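You operate a simulated robot arm through the tools that you are given. There is no shell and no other tool. Be economical: measure what you need, move in short steps, check, and stop when the job is done.

The job below is to be done with a simulated robot arm. You get a single attempt, and the scene is never put back.

Task
Play Lisquena Evenings from the start on the monitor, volume at 4.
Fine: deck and monitor on; rewind to 000 before you press play.

Only the result counts: the job must be done as asked and must still hold three seconds after the hand-in. Knocking over, shifting, dropping, spilling or breaking anything else fails it.

Robot
A 7-joint arm with a two-finger parallel gripper, fixed in place. Base frame: the origin is at the foot of the arm, x ahead of it, y to its left, z up; the work surface is at about z = 772. Units: mm, degrees, N and s.
With the tool pointing down near the work surface it reaches from about 360 to 780 mm from the base axis. Its first joint turns from -166.0 to 166.0 degrees. Payload 3.91 kg.
The tool frame sits at the grasp point between the pads (the TCP): z along the fingers, y along the line on which they close. The tips reach 30 mm beyond it. Largest opening 110 mm; finger width 20, thickness 10; the body of the gripper, 48 by 112 mm, starts 55 mm behind the TCP.
Orientation is that of the tool frame in the base frame, as a unit quaternion [x, y, z, w]. With the fingers straight down and closing along the base's y, the tool's x points along the base's -x, its y along +y and its z along -z.

Tools
- The arm moves only by the tool send_rows. Its argument "targets" is one flat list of numbers, 7 for each row, row after row: the turn, a rotation vector about the tool's x, y, z in units of 8 degrees (1.0 is 8 degrees), then the shift along the tool's x, y, z in units of 25 mm (1.0 is 25 mm), then the gripper command, from -1 (fully open) to 1 (shut), values between in proportion. In form: [rx, ry, rz, tx, ty, tz, fingers, rx, ry, rz, tx, ty, tz, fingers, ...]. A call has 1 to 12 rows; each row shifts and turns the commanded pose from where the row before left it, along the tool's axes as they then stand. A call with a number of a shift or a turn outside -1 to 1 is refused whole. Each row takes 0.2 s and may step no farther than 50 mm and 8.6 degrees from the row before; otherwise, or with a gripper value out of range, the whole call is refused. Where a pose cannot be reached the arm comes as near as it can. A force on the tool above 40 N (or 10 N above the force at the start of the call, whichever is more), or a blocked arm, ends the call early, and 0.2 s more pass. Each finger travels about 153 mm/s and halts on what it meets, pressing with about 27 N; the grip force reading is that of the motor and also rises with nothing between the fingers. The clock runs only during rows and for 0.2 s after the last one: add rows that do not move to give the fingers time. The reply holds the time, the measured pose of the TCP, the force on the tool along the base axes, the opening and the grip force, in the units named above and with some noise.
- Cameras (640 x 400 px; columns grow to the right, rows downward): "scene" is fixed at [56.1, 487.3, 1563]; the picture's right is [-0.65, -0.76, 0.00], its down [-0.42, 0.36, -0.83] and it looks along [0.63, -0.54, -0.55] (base axes); focal length 334 px, centre (320, 200). "wrist" rides on the gripper at [-36, 0, -57] in the tool frame; the picture's right is [0.00, -1.00, 0.00], its down [0.97, 0.00, -0.24] and it looks along [0.24, 0.00, 0.97] (tool axes); focal length 218 px, centre (320, 200). There is no depth. A picture from a camera that has moved, and an enlarged one, comes with that camera's place and axes in the base frame and with its lens. The place of the scene camera against the robot may be out by one fixed shift of up to 18 mm in any direction.
- snapshot(camera): a new picture of that camera. The clock stands still meanwhile.
- lift_body(by): slides the trunk up (or, below 0, down) by that many mm; the arm rides with it, the base frame stays. It gives what a move gives, with no picture.
- inspect(camera, box): a new picture of the part [left, top, right, bottom] of that camera's present view, enlarged. The clock stands still meanwhile.
- job_done(): hands the job in; it is judged then, once.

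Work in short steps. Places have to be worked out from the pictures, the camera data and where the tool is seen: move nearer, look again, correct. Check each grasp and each placing, and mend what went wrong. You have 120 turns and 68 pictures in all, those below and enlarged ones among them. Open the gripper and draw the arm clear of the work before you hand the job in, unless the task says otherwise; then end with one line.

The tools are called as name(argument=value, ...) on one line, values as JSON. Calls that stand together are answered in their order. send_rows: Moves the arm, as the interface text tells. Its arguments: {"type":"object","properties":{"targets":{"type":"array","items":{"type":"number"}}},"required":["targets"]} The other tools are called the same way: lift_body (by) slides the trunk up or down; snapshot (camera) takes a picture; inspect (camera, box) takes an enlarged picture of a part of a camera's view; job_done () hands the job in.

At the start:

```text
time_s: 0.0
ee_pos: [377.4, -21.9, 1338.1]
tool_rot: [0.0, 1.0, 0.0, 0.001]
force: [-0.4, -0.1, 0.1]
opening: 109.9
finger_force: 0.2
trunk travel left (down, up): [-500.0, 110.0]
```

scene: 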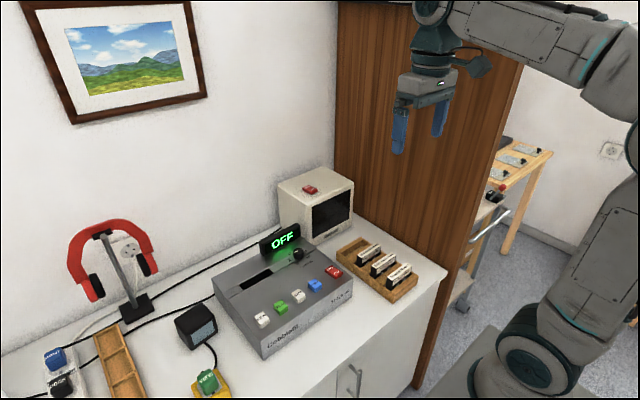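
wrist: 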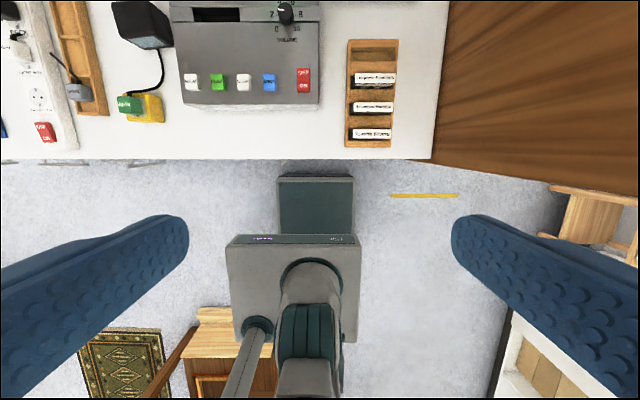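

I start by enlarging the deck, the tapes and the sockets to understand the scene.

inspect(camera="scene", box=[200, 160, 440, 360])

inspect(camera="scene", box=[0, 200, 240, 400])

inspect(camera="wrist", box=[160, 0, 440, 160])

inspect(camera="wrist", box=[0, 0, 200, 160])

```text
2.00 times, centred on (320, 260) of scene
camera zoom: at [56.1, 487.3, 1563.0], right [-0.65, -0.76, 0.0], down [-0.42, 0.36, -0.83], along [0.63, -0.54, -0.55], focal length 668 px, centre (320, 80)
```

zoom: 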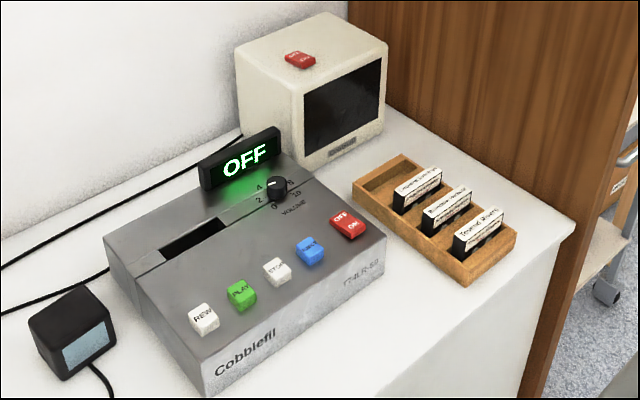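

```text
2.00 times, centred on (120, 300) of scene
camera zoom: at [56.1, 487.3, 1563.0], right [-0.65, -0.76, 0.0], down [-0.42, 0.36, -0.83], along [0.63, -0.54, -0.55], focal length 668 px, centre (720, 0)
```

zoom: 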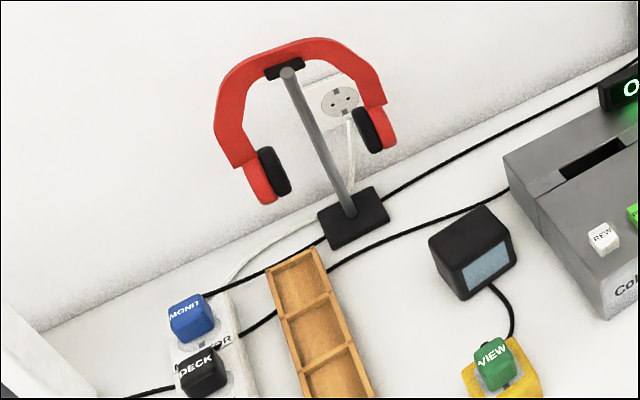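

```text
2.29 times, centred on (300, 80) of wrist
camera zoom: at [415.1, -22.1, 1393.8], right [0.0, -1.0, 0.0], down [-0.97, 0.0, 0.24], along [-0.24, 0.0, -0.97], focal length 499 px, centre (366, 474)
```

zoom: 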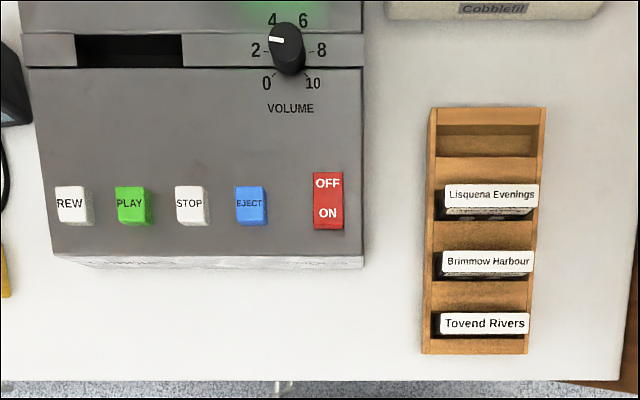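

```text
2.50 times, centred on (100, 80) of wrist
camera zoom: at [415.1, -22.1, 1393.8], right [0.0, -1.0, 0.0], down [-0.97, 0.0, 0.24], along [-0.24, 0.0, -0.97], focal length 546 px, centre (870, 500)
```

zoom: 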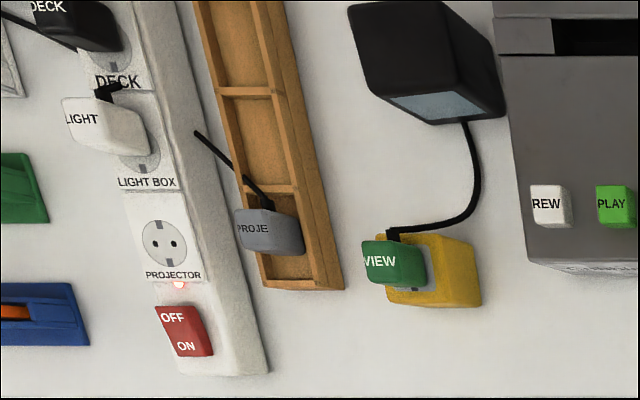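

Three tapes are in the rack, with Lisquena the one nearest the wall. The deck shows OFF and its volume is at about 3. The power strip sits to the left, so I move over there to see whether it is switched on and what is plugged in.

send_rows(targets=[0, 0, 0, -0.3, 1, 0.5, -1, 0, 0, 0, -0.3, 1, 0.5, -1, 0, 0, 0, -0.3, 1, 0.5, -1, 0, 0, 0, -0.3, 1, 0.5, -1, 0, 0, 0, -0.3, 1, 0.5, -1, 0, 0, 0, -0.3, 1, 0.5, -1, 0, 0, 0, -0.3, 1, 0.5, -1, 0, 0, 0, -0.3, 1, 0.5, -1, 0, 0, 0, -0.3, 1, 0.5, -1, 0, 0, 0, -0.3, 1, 0.5, -1, 0, 0, 0, -0.3, 1, 0.5, -1, 0, 0, 0, -0.3, 1, 0.5, -1])

snapshot(camera="wrist")

```text
time_s: 2.6
ee_pos: [469.8, 280.2, 1184.8]
tool_rot: [0.001, 1.0, 0.0, 0.0]
force: [0.3, 0.4, -0.5]
opening: 110.1
finger_force: 0.0
trunk travel left (down, up): [-500.0, 110.0]
```

```text
61 pictures are left
camera wrist: at [507.0, 280.3, 1241.6], right [0.0, -1.0, 0.0], down [-0.97, 0.0, 0.24], along [-0.24, 0.0, -0.97], focal length 218 px, centre (320, 200)
```

wrist: 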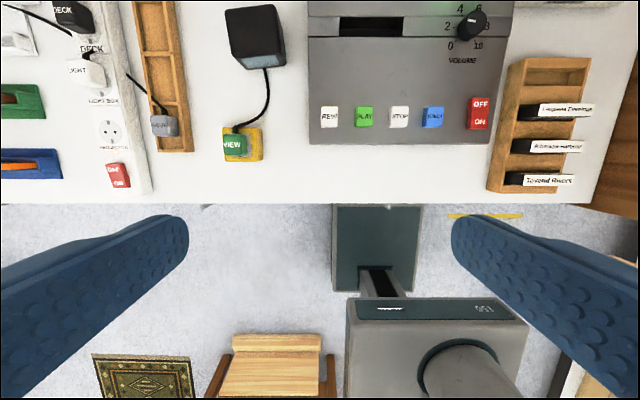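

Now I enlarge the strip.

inspect(camera="wrist", box=[0, 0, 280, 200])

inspect(camera="wrist", box=[60, 70, 150, 200])

inspect(camera="scene", box=[40, 220, 180, 400])

inspect(camera="scene", box=[270, 165, 360, 240])

```text
2.00 times, centred on (140, 100) of wrist
camera zoom: at [507.0, 280.3, 1241.6], right [0.0, -1.0, 0.0], down [-0.97, 0.0, 0.24], along [-0.24, 0.0, -0.97], focal length 436 px, centre (680, 400)
```

zoom: 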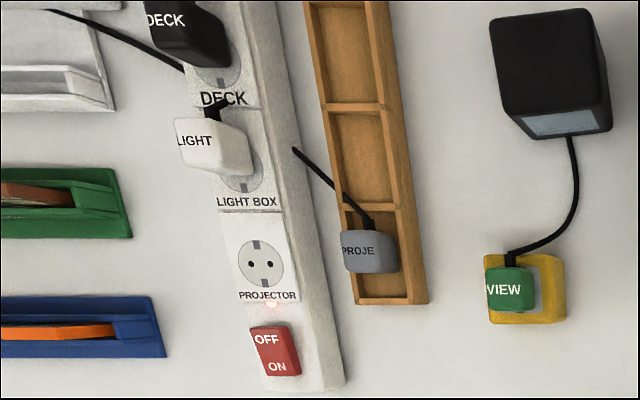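

```text
3.08 times, centred on (105, 135) of wrist
camera zoom: at [507.0, 280.3, 1241.6], right [0.0, -1.0, 0.0], down [-0.97, 0.0, 0.24], along [-0.24, 0.0, -0.97], focal length 672 px, centre (982, 400)
```

zoom: 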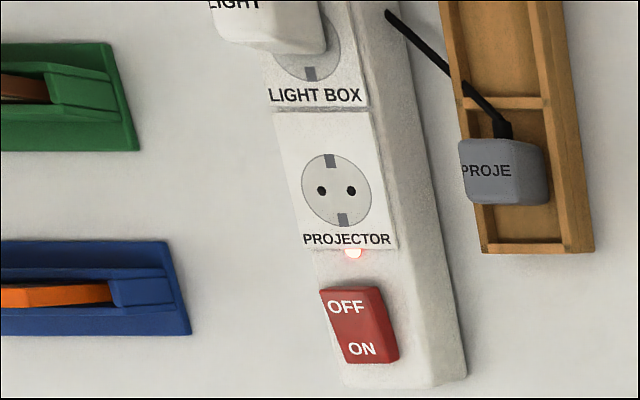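

```text
2.22 times, centred on (110, 310) of scene
camera zoom: at [56.1, 487.3, 1563.0], right [-0.65, -0.76, 0.0], down [-0.42, 0.36, -0.83], along [0.63, -0.54, -0.55], focal length 743 px, centre (787, -44)
```

zoom: 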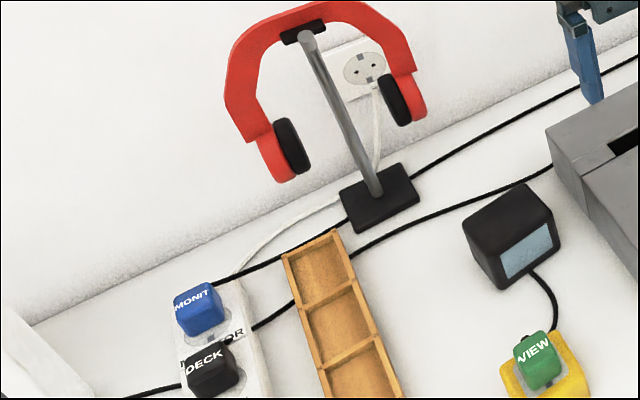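

```text
5.33 times, centred on (315, 202) of scene
camera zoom: at [56.1, 487.3, 1563.0], right [-0.65, -0.76, 0.0], down [-0.42, 0.36, -0.83], along [0.63, -0.54, -0.55], focal length 1783 px, centre (347, 187)
```

zoom: 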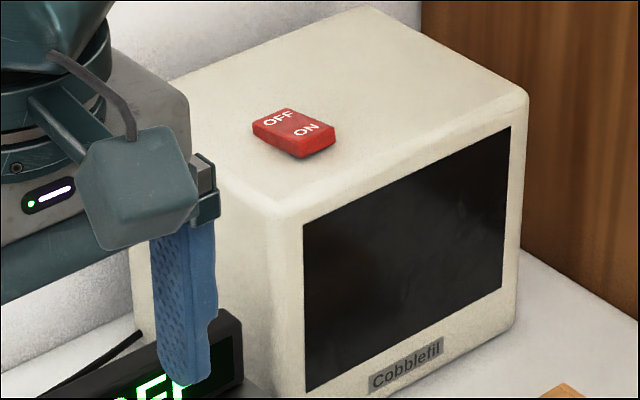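

The strip's lamp is lit and both the MONITOR and DECK plugs are in, so the deck and monitor have power. Next I go over the rack, deck and monitor for a closer view.

send_rows(targets=[0, 0, 0, -0.2, -1, 0.1, -1, 0, 0, 0, -0.2, -1, 0.1, -1, 0, 0, 0, -0.2, -1, 0.1, -1, 0, 0, 0, -0.2, -1, 0.1, -1, 0, 0, 0, -0.2, -1, 0.1, -1, 0, 0, 0, -0.2, -1, 0.1, -1, 0, 0, 0, -0.2, -1, 0.1, -1, 0, 0, 0, -0.2, -1, 0.1, -1, 0, 0, 0, -0.2, -1, 0.1, -1, 0, 0, 0, -0.2, -1, 0.1, -1])

snapshot(camera="wrist")

send_rows(targets=[0, 0, 0, -0.2, -1, 0.1, -1, 0, 0, 0, -0.2, -1, 0.1, -1, 0, 0, 0, -0.2, -1, 0.1, -1, 0, 0, 0, -0.2, -1, 0.1, -1, 0, 0, 0, -0.2, -1, 0.1, -1, 0, 0, 0, -0.2, -1, 0.1, -1])

snapshot(camera="wrist")

```text
time_s: 4.8
ee_pos: [518.6, 28.3, 1163.7]
tool_rot: [0.0, 1.0, 0.0, 0.0]
force: [-0.4, -1.2, -0.8]
opening: 110.0
finger_force: 0.2
trunk travel left (down, up): [-500.0, 110.0]
```

```text
56 pictures are left
camera wrist: at [555.3, 28.1, 1219.3], right [0.0, -1.0, 0.0], down [-0.97, 0.0, 0.24], along [-0.24, 0.0, -0.97], focal length 218 px, centre (320, 200)
```

wrist: 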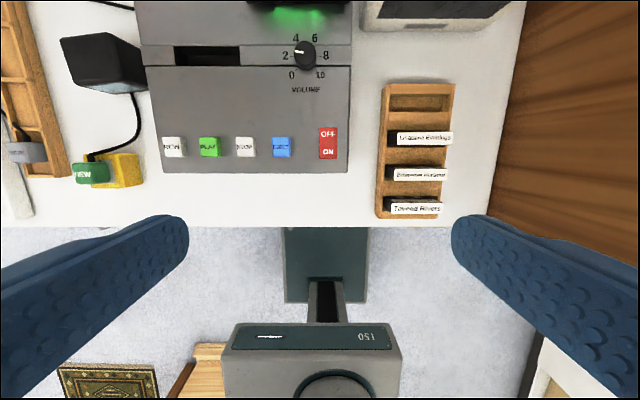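

```text
time_s: 6.2
ee_pos: [547.3, -122.0, 1146.5]
tool_rot: [0.0, 1.0, 0.0, -0.001]
force: [-0.2, 0.8, -0.2]
opening: 110.1
finger_force: 0.2
trunk travel left (down, up): [-500.0, 110.0]
```

```text
55 pictures are left
camera wrist: at [584.0, -122.6, 1203.6], right [0.0, -1.0, 0.0], down [-0.97, 0.0, 0.24], along [-0.24, 0.0, -0.97], focal length 218 px, centre (320, 200)
```

wrist: 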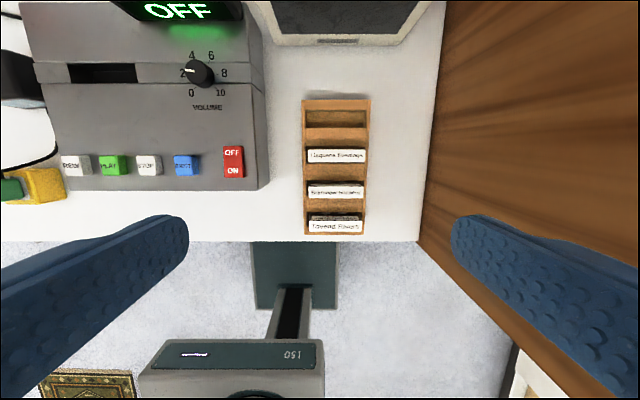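

I zoom in on the rack, the knob and the monitor from here.

inspect(camera="wrist", box=[280, 85, 400, 245])

inspect(camera="wrist", box=[30, 0, 270, 190])

inspect(camera="scene", box=[325, 225, 425, 310])

```text
2.50 times, centred on (340, 165) of wrist
camera zoom: at [584.0, -122.6, 1203.6], right [0.0, -1.0, 0.0], down [-0.97, 0.0, 0.24], along [-0.24, 0.0, -0.97], focal length 546 px, centre (270, 288)
```

zoom: 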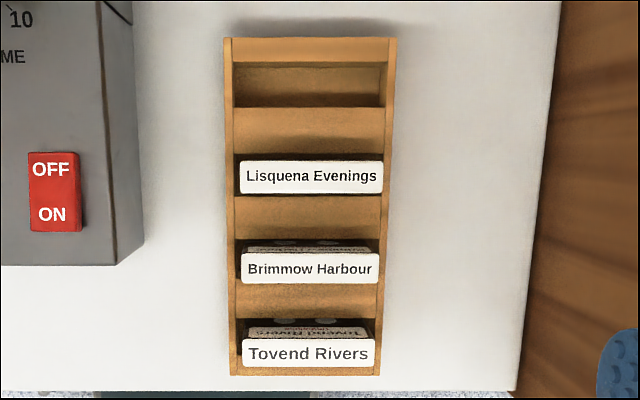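

```text
2.11 times, centred on (150, 95) of wrist
camera zoom: at [584.0, -122.6, 1203.6], right [0.0, -1.0, 0.0], down [-0.97, 0.0, 0.24], along [-0.24, 0.0, -0.97], focal length 460 px, centre (678, 421)
```

zoom: 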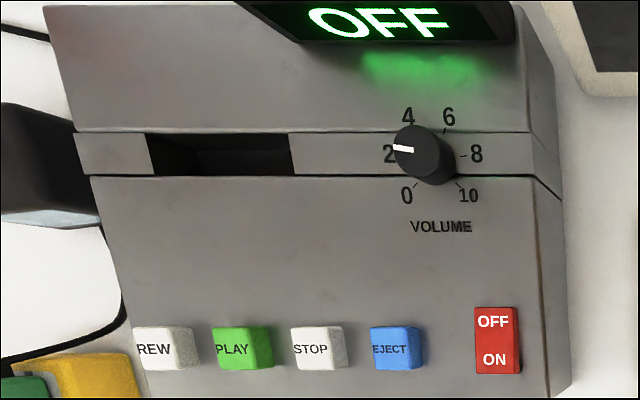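

```text
4.71 times, centred on (375, 268) of scene
camera zoom: at [56.1, 487.3, 1563.0], right [-0.65, -0.76, 0.0], down [-0.42, 0.36, -0.83], along [0.63, -0.54, -0.55], focal length 1573 px, centre (61, -118)
```

zoom: 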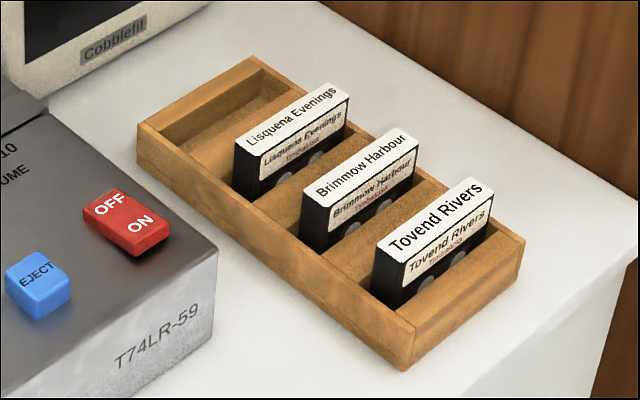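

The cassettes are about 95 × 20 mm with their tops at z≈834, and Lisquena is at about (569, -151). I turn the gripper 90° and partly close it so that it closes along x.

send_rows(targets=[0, 0, 1, 0, 0, 0, 0.09, 0, 0, 1, 0, 0, 0, 0.09, 0, 0, 1, 0, 0, 0, 0.09, 0, 0, 1, 0, 0, 0, 0.09, 0, 0, 1, 0, 0, 0, 0.09, 0, 0, 1, 0, 0, 0, 0.09, 0, 0, 1, 0, 0, 0, 0.09, 0, 0, 1, 0, 0, 0, 0.09, 0, 0, 1, 0, 0, 0, 0.09, 0, 0, 1, 0, 0, 0, 0.09, 0, 0, 1, 0, 0, 0, 0.09, 0, 0, 0.25, 0, 0, 0, 0.09])

```text
time_s: 8.8
ee_pos: [548.1, -121.3, 1145.9]
tool_rot: [0.708, 0.706, 0.0, 0.0]
force: [-0.5, 0.2, 1.3]
opening: 49.9
finger_force: 0.1
trunk travel left (down, up): [-500.0, 110.0]
```

The gripper is turned. I descend to z≈940 above Lisquena and check.

send_rows(targets=[0, 0, 0, -0.12, 0.084, 0.824, 0.09, 0, 0, 0, -0.12, 0.084, 0.824, 0.09, 0, 0, 0, -0.12, 0.084, 0.824, 0.09, 0, 0, 0, -0.12, 0.084, 0.824, 0.09, 0, 0, 0, -0.12, 0.084, 0.824, 0.09, 0, 0, 0, -0.12, 0.084, 0.824, 0.09, 0, 0, 0, -0.12, 0.084, 0.824, 0.09, 0, 0, 0, -0.12, 0.084, 0.824, 0.09, 0, 0, 0, -0.12, 0.084, 0.824, 0.09, 0, 0, 0, -0.12, 0.084, 0.824, 0.09])

snapshot(camera="wrist")

```text
time_s: 11.0
ee_pos: [567.4, -152.9, 938.6]
tool_rot: [0.707, 0.707, 0.0, 0.0]
force: [0.7, -0.1, 0.4]
opening: 50.0
finger_force: 0.2
trunk travel left (down, up): [-500.0, 110.0]
```

```text
51 pictures are left
camera wrist: at [568.7, -188.4, 995.2], right [-1.0, 0.0, 0.0], down [0.0, 0.97, 0.24], along [0.0, 0.24, -0.97], focal length 218 px, centre (320, 200)
```

wrist: 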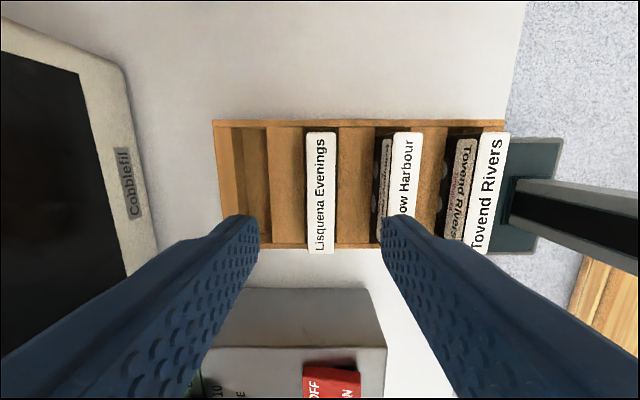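

The alignment is good: the cassette centre is at (568.7, -155) and it is 21 mm thick. I descend to z≈837 and close.

send_rows(targets=[0, 0, 0, 0, 0.04, 0.81, 0.09, 0, 0, 0, 0, 0, 0.81, 0.09, 0, 0, 0, 0, 0, 0.81, 0.09, 0, 0, 0, 0, 0, 0.81, 0.09, 0, 0, 0, 0, 0, 0.81, 0.09, 0, 0, 0, 0, 0, 0, 0.09])

inspect(camera="scene", box=[325, 195, 445, 310])

```text
time_s: 12.4
ee_pos: [569.2, -152.1, 840.5]
tool_rot: [0.707, 0.707, 0.0, 0.0]
force: [0.1, 0.5, 0.1]
opening: 49.9
finger_force: 0.1
trunk travel left (down, up): [-500.0, 110.0]
```

```text
3.48 times, centred on (385, 252) of scene
camera zoom: at [56.1, 487.3, 1563.0], right [-0.65, -0.76, 0.0], down [-0.42, 0.36, -0.83], along [0.63, -0.54, -0.55], focal length 1162 px, centre (94, 17)
```

zoom: 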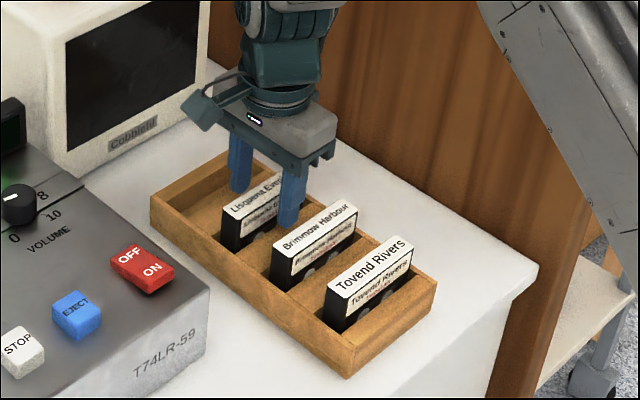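

The fingers straddle Lisquena with clearance. I close on it and then lift by 150 mm.

send_rows(targets=[0, 0, 0, 0, 0, 0, 0.8, 0, 0, 0, 0, 0, 0, 0.8, 0, 0, 0, 0, 0, 0, 0.8, 0, 0, 0, 0, 0, -0.5, 0.8, 0, 0, 0, 0, 0, -0.9, 0.8, 0, 0, 0, 0, 0, -0.9, 0.8, 0, 0, 0, 0, 0, -0.9, 0.8, 0, 0, 0, 0, 0, -0.9, 0.8, 0, 0, 0, 0, 0, -0.9, 0.8, 0, 0, 0, 0, 0, -0.9, 0.8])

snapshot(camera="scene")

snapshot(camera="wrist")

```text
time_s: 14.6
ee_pos: [571.5, -150.3, 989.6]
tool_rot: [0.707, 0.707, 0.0, -0.001]
force: [-0.6, 0.4, 0.1]
opening: 21.3
finger_force: 27.3
trunk travel left (down, up): [-500.0, 110.0]
```

```text
49 pictures are left
```

scene: 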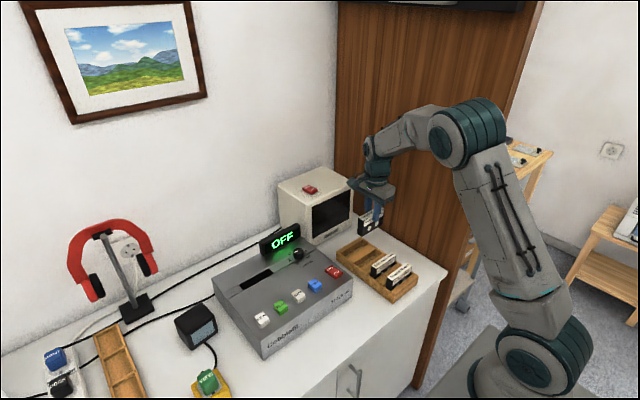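

```text
48 pictures are left
camera wrist: at [571.9, -185.8, 1045.0], right [-1.0, 0.0, 0.0], down [0.0, 0.97, 0.24], along [0.0, 0.24, -0.97], focal length 218 px, centre (320, 200)
```

wrist: 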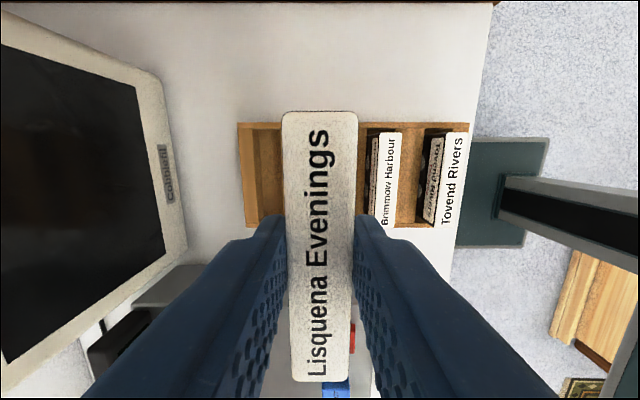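

The cassette is held squarely. From the pictures, the slot spans about x 676–702 and y 149–249, with the deck top at z≈845. I carry the cassette over to just in front of the slot and measure it again.

send_rows(targets=[0, 0, 0, 0.97, 0.08, -0.2, 0.8, 0, 0, 0, 0.97, 0.08, -0.2, 0.8, 0, 0, 0, 0.97, 0.08, -0.2, 0.8, 0, 0, 0, 0.97, 0.08, -0.2, 0.8, 0, 0, 0, 0.97, 0.08, 0, 0.8, 0, 0, 0, 0.97, 0.08, 0, 0.8, 0, 0, 0, 0.97, 0.08, 0, 0.8, 0, 0, 0, 0.97, 0.08, 0, 0.8, 0, 0, 0, 0.97, 0.08, 0, 0.8, 0, 0, 0, 0.97, 0.08, 0, 0.8, 0, 0, 0, 0.97, 0.08, 0, 0.8, 0, 0, 0, 0.97, 0.08, 0, 0.8])

send_rows(targets=[0, 0, 0, 0.97, 0.08, 0, 0.8, 0, 0, 0, 0.97, 0.08, 0, 0.8, 0, 0, 0, 0, 0, 0, 0.8])

snapshot(camera="wrist")

```text
time_s: 17.2
ee_pos: [594.4, 139.4, 1008.6]
tool_rot: [0.707, 0.707, 0.0, -0.001]
force: [0.3, 0.6, -1.7]
opening: 21.2
finger_force: 27.1
trunk travel left (down, up): [-500.0, 110.0]
```

```text
time_s: 18.0
ee_pos: [597.4, 188.8, 1009.0]
tool_rot: [0.707, 0.707, 0.0, 0.0]
force: [1.1, -0.5, -0.6]
opening: 21.1
finger_force: 26.7
trunk travel left (down, up): [-500.0, 110.0]
```

```text
47 pictures are left
camera wrist: at [599.0, 151.9, 1064.4], right [-1.0, 0.0, 0.0], down [0.0, 0.97, 0.24], along [0.0, 0.24, -0.97], focal length 218 px, centre (320, 200)
```

wrist: 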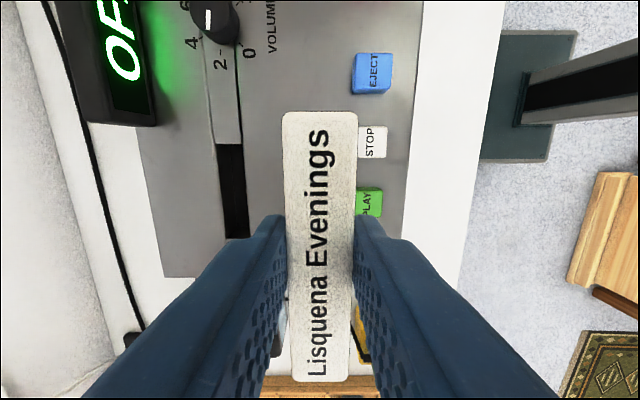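

I enlarge the slot area.

inspect(camera="wrist", box=[190, 130, 290, 250])

```text
3.33 times, centred on (240, 190) of wrist
camera zoom: at [599.0, 151.9, 1064.4], right [-1.0, 0.0, 0.0], down [0.0, 0.97, 0.24], along [0.0, 0.24, -0.97], focal length 728 px, centre (587, 233)
```

zoom: 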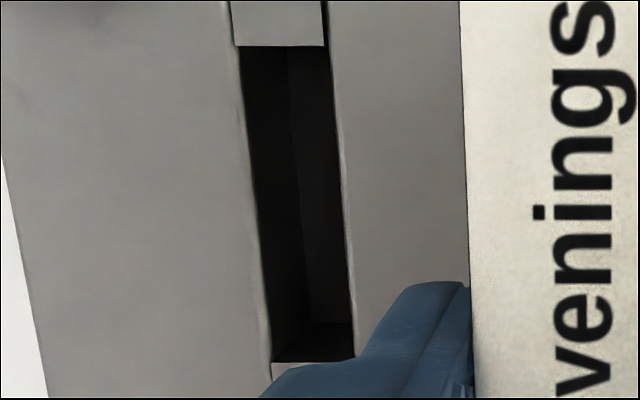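

From the camera, the slot is +89 mm in x and +9 mm in y from the cassette's present place. I move there at the same height and check it against the groove band.

send_rows(targets=[0, 0, 0, 0.09, 0.89, 0, 0.8, 0, 0, 0, 0.09, 0.89, 0, 0.8, 0, 0, 0, 0.09, 0.89, 0, 0.8, 0, 0, 0, 0.09, 0.89, 0, 0.8, 0, 0, 0, 0, 0, 0, 0.8])

snapshot(camera="wrist")

inspect(camera="scene", box=[200, 160, 360, 300])

```text
time_s: 19.2
ee_pos: [687.7, 196.2, 1007.0]
tool_rot: [0.707, 0.708, 0.0, 0.0]
force: [-0.6, 0.8, -1.0]
opening: 21.2
finger_force: 27.3
trunk travel left (down, up): [-500.0, 110.0]
```

```text
45 pictures are left
camera wrist: at [688.8, 159.8, 1063.4], right [-1.0, 0.0, 0.0], down [0.0, 0.97, 0.24], along [0.0, 0.24, -0.97], focal length 218 px, centre (320, 200)
```

wrist: 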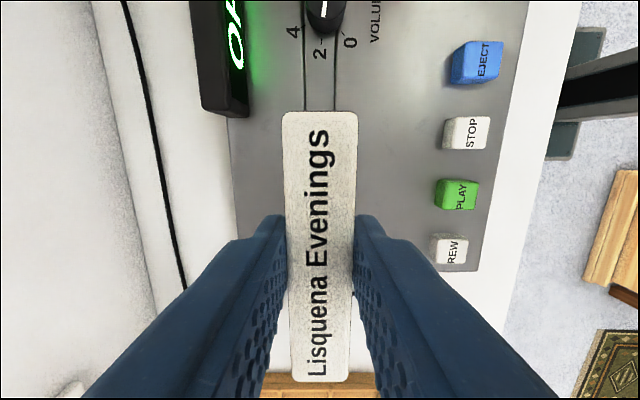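

```text
2.86 times, centred on (280, 230) of scene
camera zoom: at [56.1, 487.3, 1563.0], right [-0.65, -0.76, 0.0], down [-0.42, 0.36, -0.83], along [0.63, -0.54, -0.55], focal length 955 px, centre (434, 114)
```

zoom: 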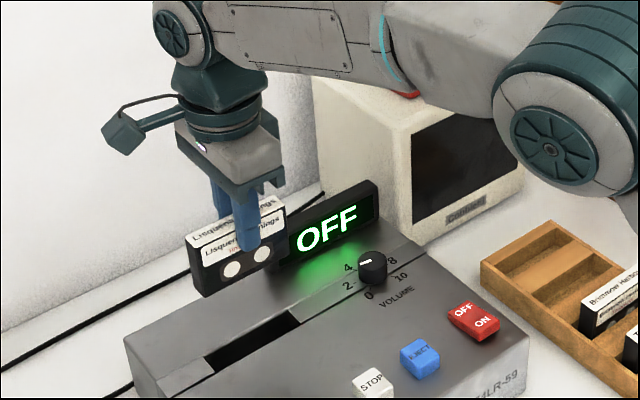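

I enlarge the groove band beside the cassette to check the alignment in x.

inspect(camera="wrist", box=[270, 30, 370, 130])

```text
4.00 times, centred on (320, 80) of wrist
camera zoom: at [688.8, 159.8, 1063.4], right [-1.0, 0.0, 0.0], down [0.0, 0.97, 0.24], along [0.0, 0.24, -0.97], focal length 873 px, centre (320, 680)
```

zoom: 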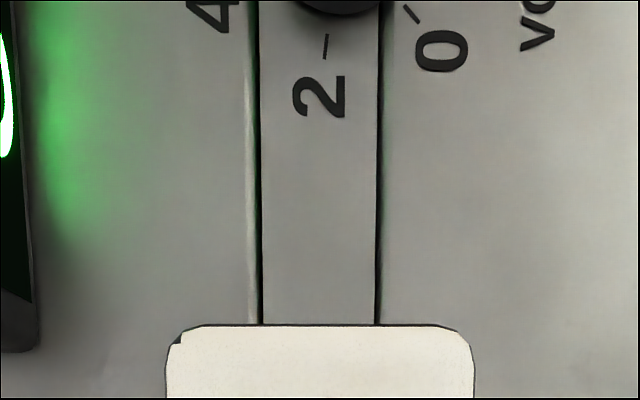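

The cassette is aligned in x to within half a millimetre. I lower it by 85 mm to just above the slot and look.

send_rows(targets=[0, 0, 0, 0, 0, 0.85, 0.8, 0, 0, 0, 0, 0, 0.85, 0.8, 0, 0, 0, 0, 0, 0.85, 0.8, 0, 0, 0, 0, 0, 0.85, 0.8, 0, 0, 0, 0, 0, 0, 0.8])

inspect(camera="scene", box=[200, 190, 320, 300])

inspect(camera="wrist", box=[240, 30, 400, 180])

```text
time_s: 20.4
ee_pos: [689.0, 196.6, 923.2]
tool_rot: [0.707, 0.707, 0.0, 0.0]
force: [0.0, -0.1, -1.3]
opening: 21.3
finger_force: 27.0
trunk travel left (down, up): [-500.0, 110.0]
```

```text
3.64 times, centred on (260, 245) of scene
camera zoom: at [56.1, 487.3, 1563.0], right [-0.65, -0.76, 0.0], down [-0.42, 0.36, -0.83], along [0.63, -0.54, -0.55], focal length 1215 px, centre (538, 36)
```

zoom: 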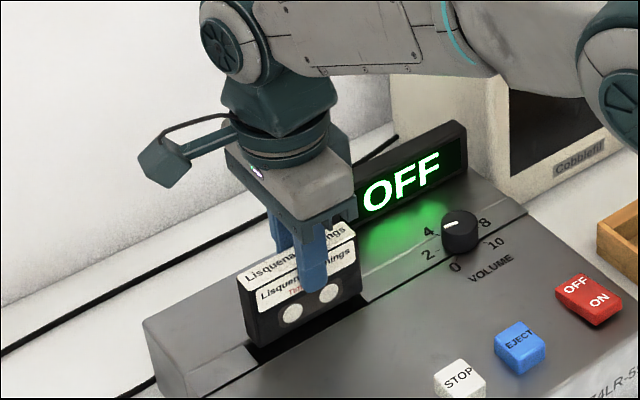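

```text
2.67 times, centred on (320, 105) of wrist
camera zoom: at [690.6, 159.4, 979.2], right [-1.0, 0.0, 0.0], down [0.0, 0.97, 0.24], along [0.0, 0.24, -0.97], focal length 582 px, centre (320, 453)
```

zoom: 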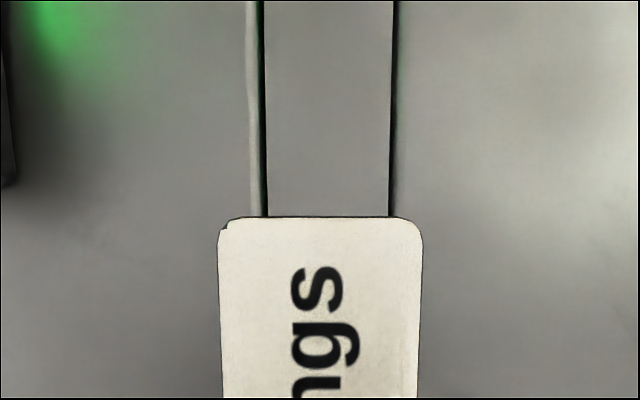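

The cassette has drifted by +1.7 mm in x, so I correct it (-1.5 in x, +1.2 in y). I then lower slowly into the slot, watching the force.

send_rows(targets=[0, 0, 0, 0.05, -0.06, 0, 0.8, 0, 0, 0, 0, 0, 0.25, 0.8, 0, 0, 0, 0, 0, 0.25, 0.8, 0, 0, 0, 0, 0, 0.25, 0.8, 0, 0, 0, 0, 0, 0.25, 0.8, 0, 0, 0, 0, 0, 0, 0.8])

inspect(camera="wrist", box=[240, 30, 400, 180])

```text
time_s: 21.8
ee_pos: [685.5, 197.4, 897.6]
tool_rot: [0.707, 0.707, 0.0, 0.001]
force: [-0.3, 0.8, -0.7]
opening: 21.3
finger_force: 26.9
trunk travel left (down, up): [-500.0, 110.0]
```

```text
2.67 times, centred on (320, 105) of wrist
camera zoom: at [687.6, 160.8, 954.2], right [-1.0, 0.0, 0.0], down [0.0, 0.97, 0.24], along [0.0, 0.24, -0.97], focal length 582 px, centre (320, 453)
```

zoom: 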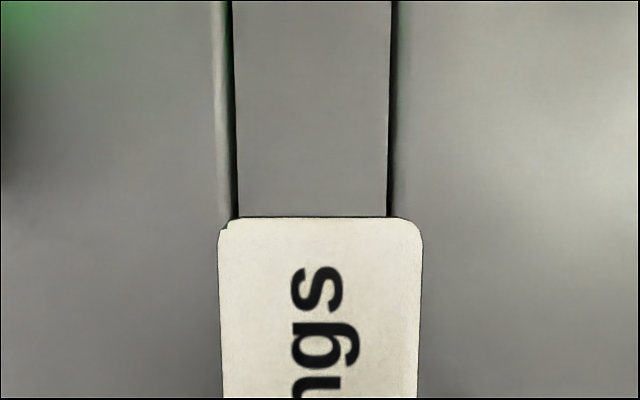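

The cassette has entered with no force. I nudge +1 mm in x and lower another 15 mm.

send_rows(targets=[0, 0, 0, 0, 0.04, 0.15, 0.8, 0, 0, 0, 0, 0, 0.15, 0.8, 0, 0, 0, 0, 0, 0.15, 0.8, 0, 0, 0, 0, 0, 0.15, 0.8, 0, 0, 0, 0, 0, 0, 0.8])

inspect(camera="scene", box=[200, 190, 320, 300])

```text
time_s: 23.0
ee_pos: [686.9, 197.9, 881.8]
tool_rot: [0.708, 0.707, 0.0, 0.0]
force: [-1.2, -0.6, -0.6]
opening: 21.3
finger_force: 27.2
trunk travel left (down, up): [-500.0, 110.0]
```

```text
3.64 times, centred on (260, 245) of scene
camera zoom: at [56.1, 487.3, 1563.0], right [-0.65, -0.76, 0.0], down [-0.42, 0.36, -0.83], along [0.63, -0.54, -0.55], focal length 1215 px, centre (538, 36)
```

zoom: 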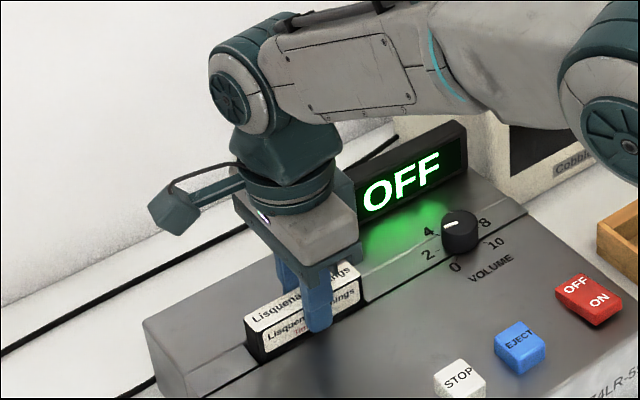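

The cassette is well into the slot with its tips near the deck top. I release it so that it settles, then back up 75 mm.

send_rows(targets=[0, 0, 0, 0, 0, 0, 0.27, 0, 0, 0, 0, 0, 0, 0.27, 0, 0, 0, 0, 0, -0.5, 0.27, 0, 0, 0, 0, 0, -0.5, 0.27, 0, 0, 0, 0, 0, -1, 0.27, 0, 0, 0, 0, 0, -1, 0.27, 0, 0, 0, 0, 0, 0, 0.27])

inspect(camera="scene", box=[200, 190, 320, 300])

snapshot(camera="wrist")

```text
time_s: 24.6
ee_pos: [686.8, 197.2, 958.5]
tool_rot: [0.707, 0.707, -0.001, 0.0]
force: [-0.2, 0.0, 0.1]
opening: 40.2
finger_force: 0.1
trunk travel left (down, up): [-500.0, 110.0]
```

```text
3.64 times, centred on (260, 245) of scene
camera zoom: at [56.1, 487.3, 1563.0], right [-0.65, -0.76, 0.0], down [-0.42, 0.36, -0.83], along [0.63, -0.54, -0.55], focal length 1215 px, centre (538, 36)
```

zoom: 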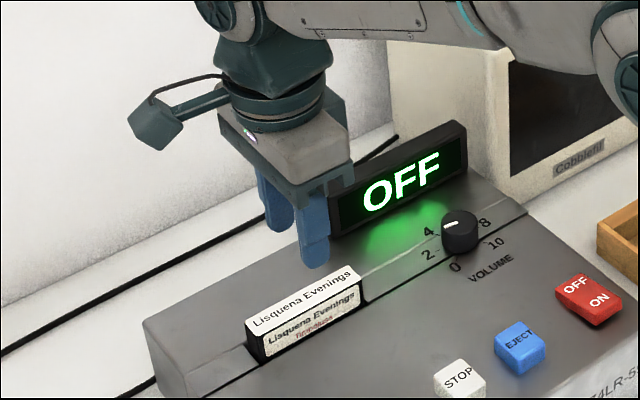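

```text
37 pictures are left
camera wrist: at [687.6, 160.9, 1014.5], right [-1.0, 0.0, 0.0], down [0.0, 0.97, 0.24], along [0.0, 0.24, -0.97], focal length 218 px, centre (320, 200)
```

wrist: 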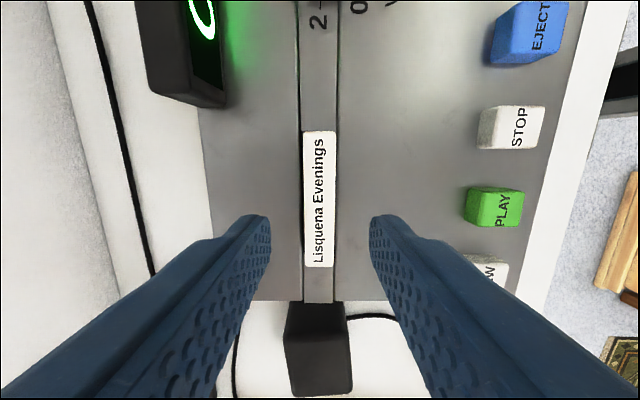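

The cassette stands about 29 mm proud, so it may need a push to seat. I close the fingers and press gently on its top.

send_rows(targets=[0, 0, 0, 0.04, 0.04, 0, 1, 0, 0, 0, 0, 0, 0.5, 1, 0, 0, 0, 0, 0, 0.5, 1, 0, 0, 0, 0, 0, 0.5, 1, 0, 0, 0, 0, 0, 0.5, 1, 0, 0, 0, 0, 0, 0.1, 1, 0, 0, 0, 0, 0, 0.1, 1])

```text
time_s: 26.2
ee_pos: [687.7, 198.4, 902.5]
tool_rot: [0.707, 0.707, 0.0, 0.001]
force: [0.2, -0.4, 1.3]
opening: 0.1
finger_force: 26.5
trunk travel left (down, up): [-500.0, 110.0]
```

The tips are right at the cassette top, with force only 1.3 N. I press in 2 mm steps.

send_rows(targets=[0, 0, 0, 0, 0, 0.08, 1, 0, 0, 0, 0, 0, 0.08, 1, 0, 0, 0, 0, 0, 0.08, 1])

```text
time_s: 27.0
ee_pos: [687.0, 198.0, 901.8]
tool_rot: [0.706, 0.708, 0.004, 0.002]
force: [-1.4, 2.8, 34.1]
opening: 0.1
finger_force: 26.7
trunk travel left (down, up): [-500.0, 110.0]
```

It presses 34 N without moving, so the cassette is bottomed and seated. I raise and move above the ON end of the deck rocker, at about (543, 16).

send_rows(targets=[0, 0, 0, 0, 0, -1, 1, 0, 0, 0, 0, 0, -1, 1, 0, 0, 0, 0, 0, -1, 1, 0, 0, 0, -0.92, -0.72, 0, 1, 0, 0, 0, -0.92, -0.72, 0, 1, 0, 0, 0, -0.92, -0.72, 0, 1, 0, 0, 0, -0.92, -0.72, 0, 1, 0, 0, 0, -0.92, -0.72, 0, 1, 0, 0, 0, -0.92, -0.72, 0, 1, 0, 0, 0, -0.92, -0.72, 0, 1, 0, 0, 0, -0.92, -0.72, 0, 1])

snapshot(camera="wrist")

```text
time_s: 29.4
ee_pos: [542.6, 14.7, 974.2]
tool_rot: [0.707, 0.708, -0.001, 0.0]
force: [-0.9, 0.0, -0.1]
opening: 0.1
finger_force: 26.1
trunk travel left (down, up): [-500.0, 110.0]
```

```text
36 pictures are left
camera wrist: at [544.4, -22.5, 1030.2], right [-1.0, 0.0, 0.0], down [0.0, 0.97, 0.24], along [0.0, 0.24, -0.97], focal length 218 px, centre (320, 200)
```

wrist: 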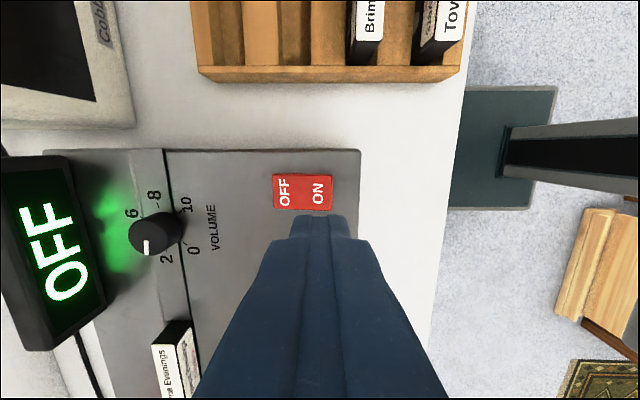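

The fingertips are lined up with the ON end. I descend close and press in small steps.

send_rows(targets=[0, 0, 0, 0, 0, 0.8, 1, 0, 0, 0, 0, 0, 0.8, 1, 0, 0, 0, 0, 0, 0.8, 1, 0, 0, 0, 0, 0, 0.6, 1, 0, 0, 0, 0, 0, 0.2, 1, 0, 0, 0, 0, 0, 0.1, 1, 0, 0, 0, 0, 0, 0.1, 1, 0, 0, 0, 0, 0, 0.1, 1, 0, 0, 0, 0, 0, 0.1, 1, 0, 0, 0, 0, 0, 0.1, 1])

inspect(camera="scene", box=[240, 200, 380, 320])

```text
time_s: 31.6
ee_pos: [544.4, 12.8, 887.4]
tool_rot: [0.707, 0.707, 0.004, 0.002]
force: [-12.8, -0.2, 24.8]
opening: 0.0
finger_force: 27.7
trunk travel left (down, up): [-500.0, 110.0]
stopped in row 10: the force on the tool passed its limit (the readings are from after the stop); the commanded pose is now the measured one
```

```text
3.33 times, centred on (310, 260) of scene
camera zoom: at [56.1, 487.3, 1563.0], right [-0.65, -0.76, 0.0], down [-0.42, 0.36, -0.83], along [0.63, -0.54, -0.55], focal length 1114 px, centre (353, 0)
```

zoom: 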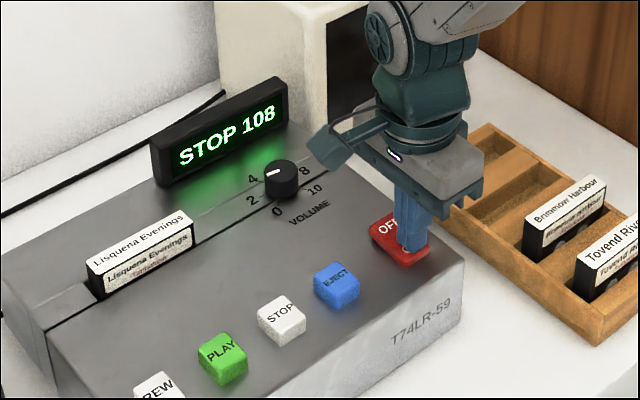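

The deck is on and shows STOP 108 with the tape recognised. Next I go above REW at about (553, 264).

send_rows(targets=[0, 0, 0, 0, 0, -0.9, 1, 0, 0, 0, 0, 0, -1, 1, 0, 0, 0, 0.98, 0.035, 0, 1, 0, 0, 0, 0.98, 0.035, 0, 1, 0, 0, 0, 0.98, 0.035, 0, 1, 0, 0, 0, 0.98, 0.035, 0, 1, 0, 0, 0, 0.98, 0.035, 0, 1, 0, 0, 0, 0.98, 0.035, 0, 1, 0, 0, 0, 0.98, 0.035, 0, 1, 0, 0, 0, 0.98, 0.035, 0, 1, 0, 0, 0, 0.98, 0.035, 0, 1, 0, 0, 0, 0.98, 0.035, 0, 1])

snapshot(camera="wrist")

```text
time_s: 34.2
ee_pos: [556.2, 257.8, 931.4]
tool_rot: [0.707, 0.707, 0.001, 0.002]
force: [-0.9, -0.5, 0.2]
opening: 0.0
finger_force: 26.2
trunk travel left (down, up): [-500.0, 110.0]
```

```text
34 pictures are left
camera wrist: at [555.1, 221.1, 988.0], right [-1.0, 0.0, -0.01], down [0.0, 0.97, 0.24], along [0.01, 0.24, -0.97], focal length 218 px, centre (320, 200)
```

wrist: 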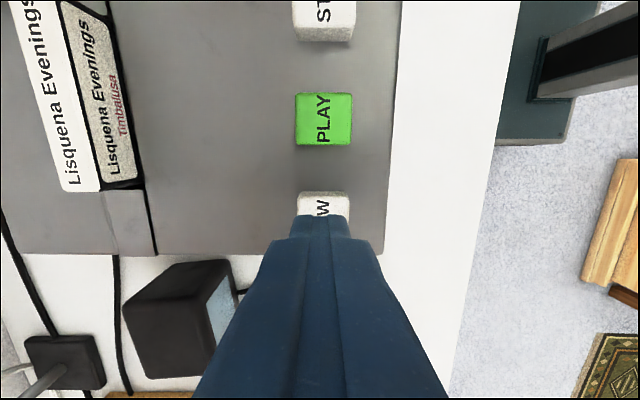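

REW spans y≈248–276 and x≈540–567. I shift +4 mm in y and press.

send_rows(targets=[0, 0, 0, 0.16, -0.08, 0.5, 1, 0, 0, 0, 0, 0, 0.6, 1, 0, 0, 0, 0, 0, 0.3, 1, 0, 0, 0, 0, 0, 0.12, 1, 0, 0, 0, 0, 0, 0.12, 1, 0, 0, 0, 0, 0, 0.12, 1])

inspect(camera="scene", box=[220, 210, 360, 350])

```text
time_s: 35.6
ee_pos: [552.1, 262.4, 887.1]
tool_rot: [0.707, 0.708, 0.003, 0.002]
force: [0.4, 1.1, 1.6]
opening: 0.0
finger_force: 27.1
trunk travel left (down, up): [-500.0, 110.0]
```

```text
2.86 times, centred on (290, 280) of scene
camera zoom: at [56.1, 487.3, 1563.0], right [-0.65, -0.76, 0.0], down [-0.42, 0.36, -0.83], along [0.63, -0.54, -0.55], focal length 955 px, centre (406, -29)
```

zoom: 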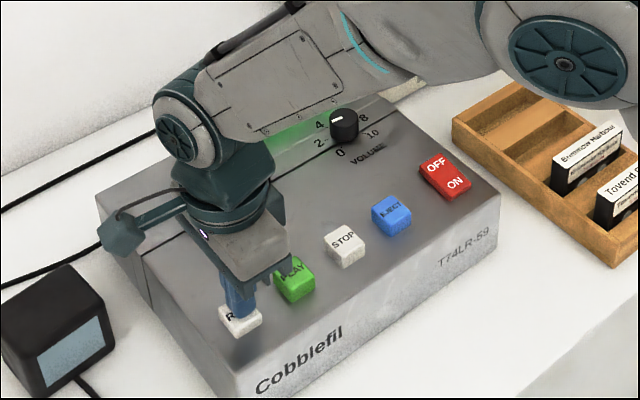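

Contact is just beginning and the display is hidden by the arm. I press a few millimetres deeper.

send_rows(targets=[0, 0, 0, 0, 0, 0.1, 1, 0, 0, 0, 0, 0, 0.1, 1, 0, 0, 0, 0, 0, 0.1, 1])

```text
time_s: 36.4
ee_pos: [553.2, 264.0, 878.8]
tool_rot: [0.707, 0.707, 0.003, 0.002]
force: [-1.9, -0.6, 2.1]
opening: 0.0
finger_force: 27.1
trunk travel left (down, up): [-500.0, 110.0]
```

The button went down about 8 mm, and the small force suggests a spring. I raise and move over toward the knob at about (688, 51), high up, which also clears the view of the display.

send_rows(targets=[0, 0, 0, 0, 0, -1, 1, 0, 0, 0, 0, 0, -1, 1, 0, 0, 0, 0, 0, -1, 1, 0, 0, 0, -0.947, 0.6, -0.3, 0.2, 0, 0, 0, -0.947, 0.6, -0.3, 0.0, 0, 0, 0, -0.947, 0.6, -0.3, 0.0, 0, 0, 0, -0.947, 0.6, -0.3, 0.0, 0, 0, 0, -0.947, 0.6, 0, 0.0, 0, 0, 0, -0.947, 0.6, 0, 0.0, 0, 0, 0, -0.947, 0.6, 0, 0.0, 0, 0, 0, -0.947, 0.6, 0, 0.0, 0, 0, 0, -0.947, 0.6, 0, 0.0])

snapshot(camera="wrist")

inspect(camera="scene", box=[220, 180, 360, 320])

```text
time_s: 39.0
ee_pos: [686.2, 48.7, 983.6]
tool_rot: [0.707, 0.707, 0.004, 0.002]
force: [-0.1, -0.5, 0.0]
opening: 55.2
finger_force: 0.2
trunk travel left (down, up): [-500.0, 110.0]
```

```text
32 pictures are left
camera wrist: at [687.7, 11.9, 1040.6], right [-1.0, 0.0, -0.01], down [0.0, 0.97, 0.24], along [0.01, 0.24, -0.97], focal length 218 px, centre (320, 200)
```

wrist: 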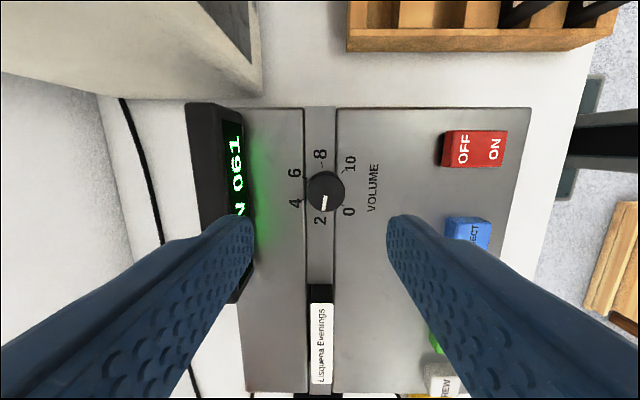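

```text
2.86 times, centred on (290, 250) of scene
camera zoom: at [56.1, 487.3, 1563.0], right [-0.65, -0.76, 0.0], down [-0.42, 0.36, -0.83], along [0.63, -0.54, -0.55], focal length 955 px, centre (406, 57)
```

zoom: 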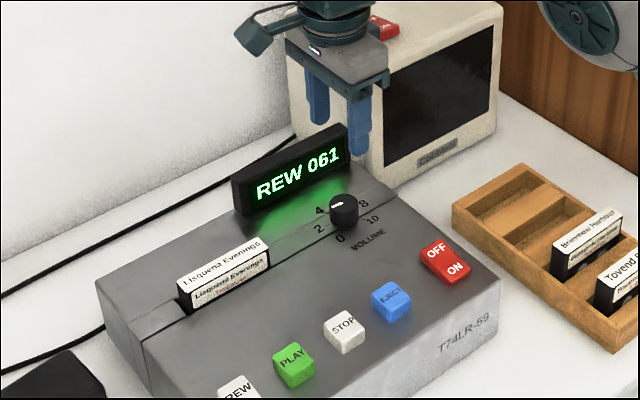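

Rewinding is under way, with REW 061 on the display. The knob is at (688, 49), 28 mm across, pointing at 2, so it needs +54° clockwise. I test that the wrist can make that extra turn at height.

send_rows(targets=[0, 0, 0.9, 0, 0, 0, 0.0, 0, 0, 0.9, 0, 0, 0, 0.0, 0, 0, 0.9, 0, 0, 0, 0.0, 0, 0, 0.9, 0, 0, 0, 0.0, 0, 0, 0.9, 0, 0, 0, 0.0, 0, 0, 0.9, 0, 0, 0, 0.0, 0, 0, 0.9, 0, 0, 0, 0.0, 0, 0, 0.9, 0, 0, 0, 0.0])

```text
time_s: 40.8
ee_pos: [686.7, 50.4, 985.9]
tool_rot: [0.96, 0.279, 0.003, 0.001]
force: [-0.2, -0.1, -0.3]
opening: 54.9
finger_force: 0.1
trunk travel left (down, up): [-500.0, 110.0]
```

The wrist can make that turn. I rotate back and descend around the knob with the fingers open.

send_rows(targets=[0, 0, -0.9, 0, 0, 0, 0.0, 0, 0, -0.9, 0, 0, 0, 0.0, 0, 0, -0.9, 0, 0, 0, 0.0, 0, 0, -0.9, 0, 0, 0, 0.0, 0, 0, -0.9, 0, 0, 0, 0.0, 0, 0, -0.9, 0, 0, 0, 0.0, 0, 0, -0.9, 0, 0, 0, 0.0, 0, 0, -0.9, 0, 0.04, 0, 0.0, 0, 0, 0, 0, 0, 0.9, 0.0, 0, 0, 0, 0, 0, 0.9, 0.0, 0, 0, 0, 0, 0, 0.7, 0.0, 0, 0, 0, 0, 0, 0, 0.0])

snapshot(camera="wrist")

```text
time_s: 43.4
ee_pos: [689.0, 46.8, 922.9]
tool_rot: [0.707, 0.707, 0.002, 0.003]
force: [0.6, 0.1, 0.5]
opening: 55.1
finger_force: 0.0
trunk travel left (down, up): [-500.0, 110.0]
```

```text
30 pictures are left
camera wrist: at [689.0, 11.0, 979.1], right [-1.0, 0.0, -0.01], down [0.0, 0.97, 0.24], along [0.01, 0.24, -0.97], focal length 218 px, centre (320, 200)
```

wrist: 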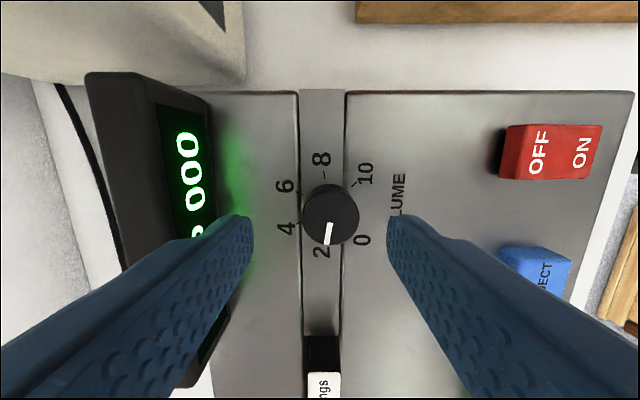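

The counter reads 000. The knob axis is at about (686.5, 47.5) and the pointer is exactly on 2. I shift -2 mm in x, descend to z≈883 and close on the knob.

send_rows(targets=[0, 0, 0, 0.03, -0.08, 0.5, 0.0, 0, 0, 0, 0, 0, 0.6, 0.0, 0, 0, 0, 0, 0, 0.5, 0.0, 0, 0, 0, 0, 0, 0, 0.0, 0, 0, 0, 0, 0, 0, 0.6, 0, 0, 0, 0, 0, 0, 0.6, 0, 0, 0, 0, 0, 0, 0.6])

snapshot(camera="wrist")

```text
time_s: 45.0
ee_pos: [683.4, 52.3, 881.4]
tool_rot: [0.707, 0.707, 0.0, 0.001]
force: [-28.6, 0.5, -4.5]
opening: 31.2
finger_force: 44.7
trunk travel left (down, up): [-500.0, 110.0]
```

```text
29 pictures are left
camera wrist: at [683.8, 16.5, 937.5], right [-1.0, 0.0, 0.0], down [0.0, 0.97, 0.24], along [0.0, 0.24, -0.97], focal length 218 px, centre (320, 200)
```

wrist: 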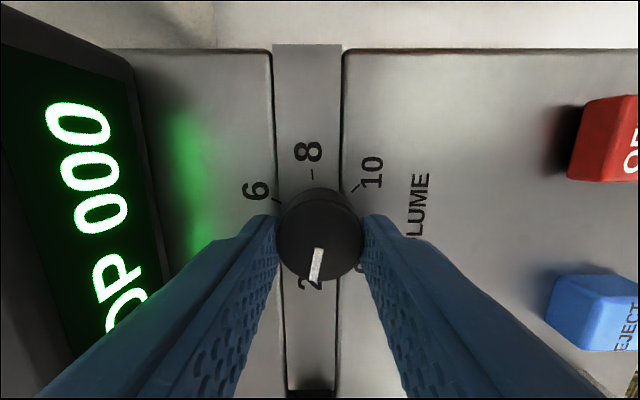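

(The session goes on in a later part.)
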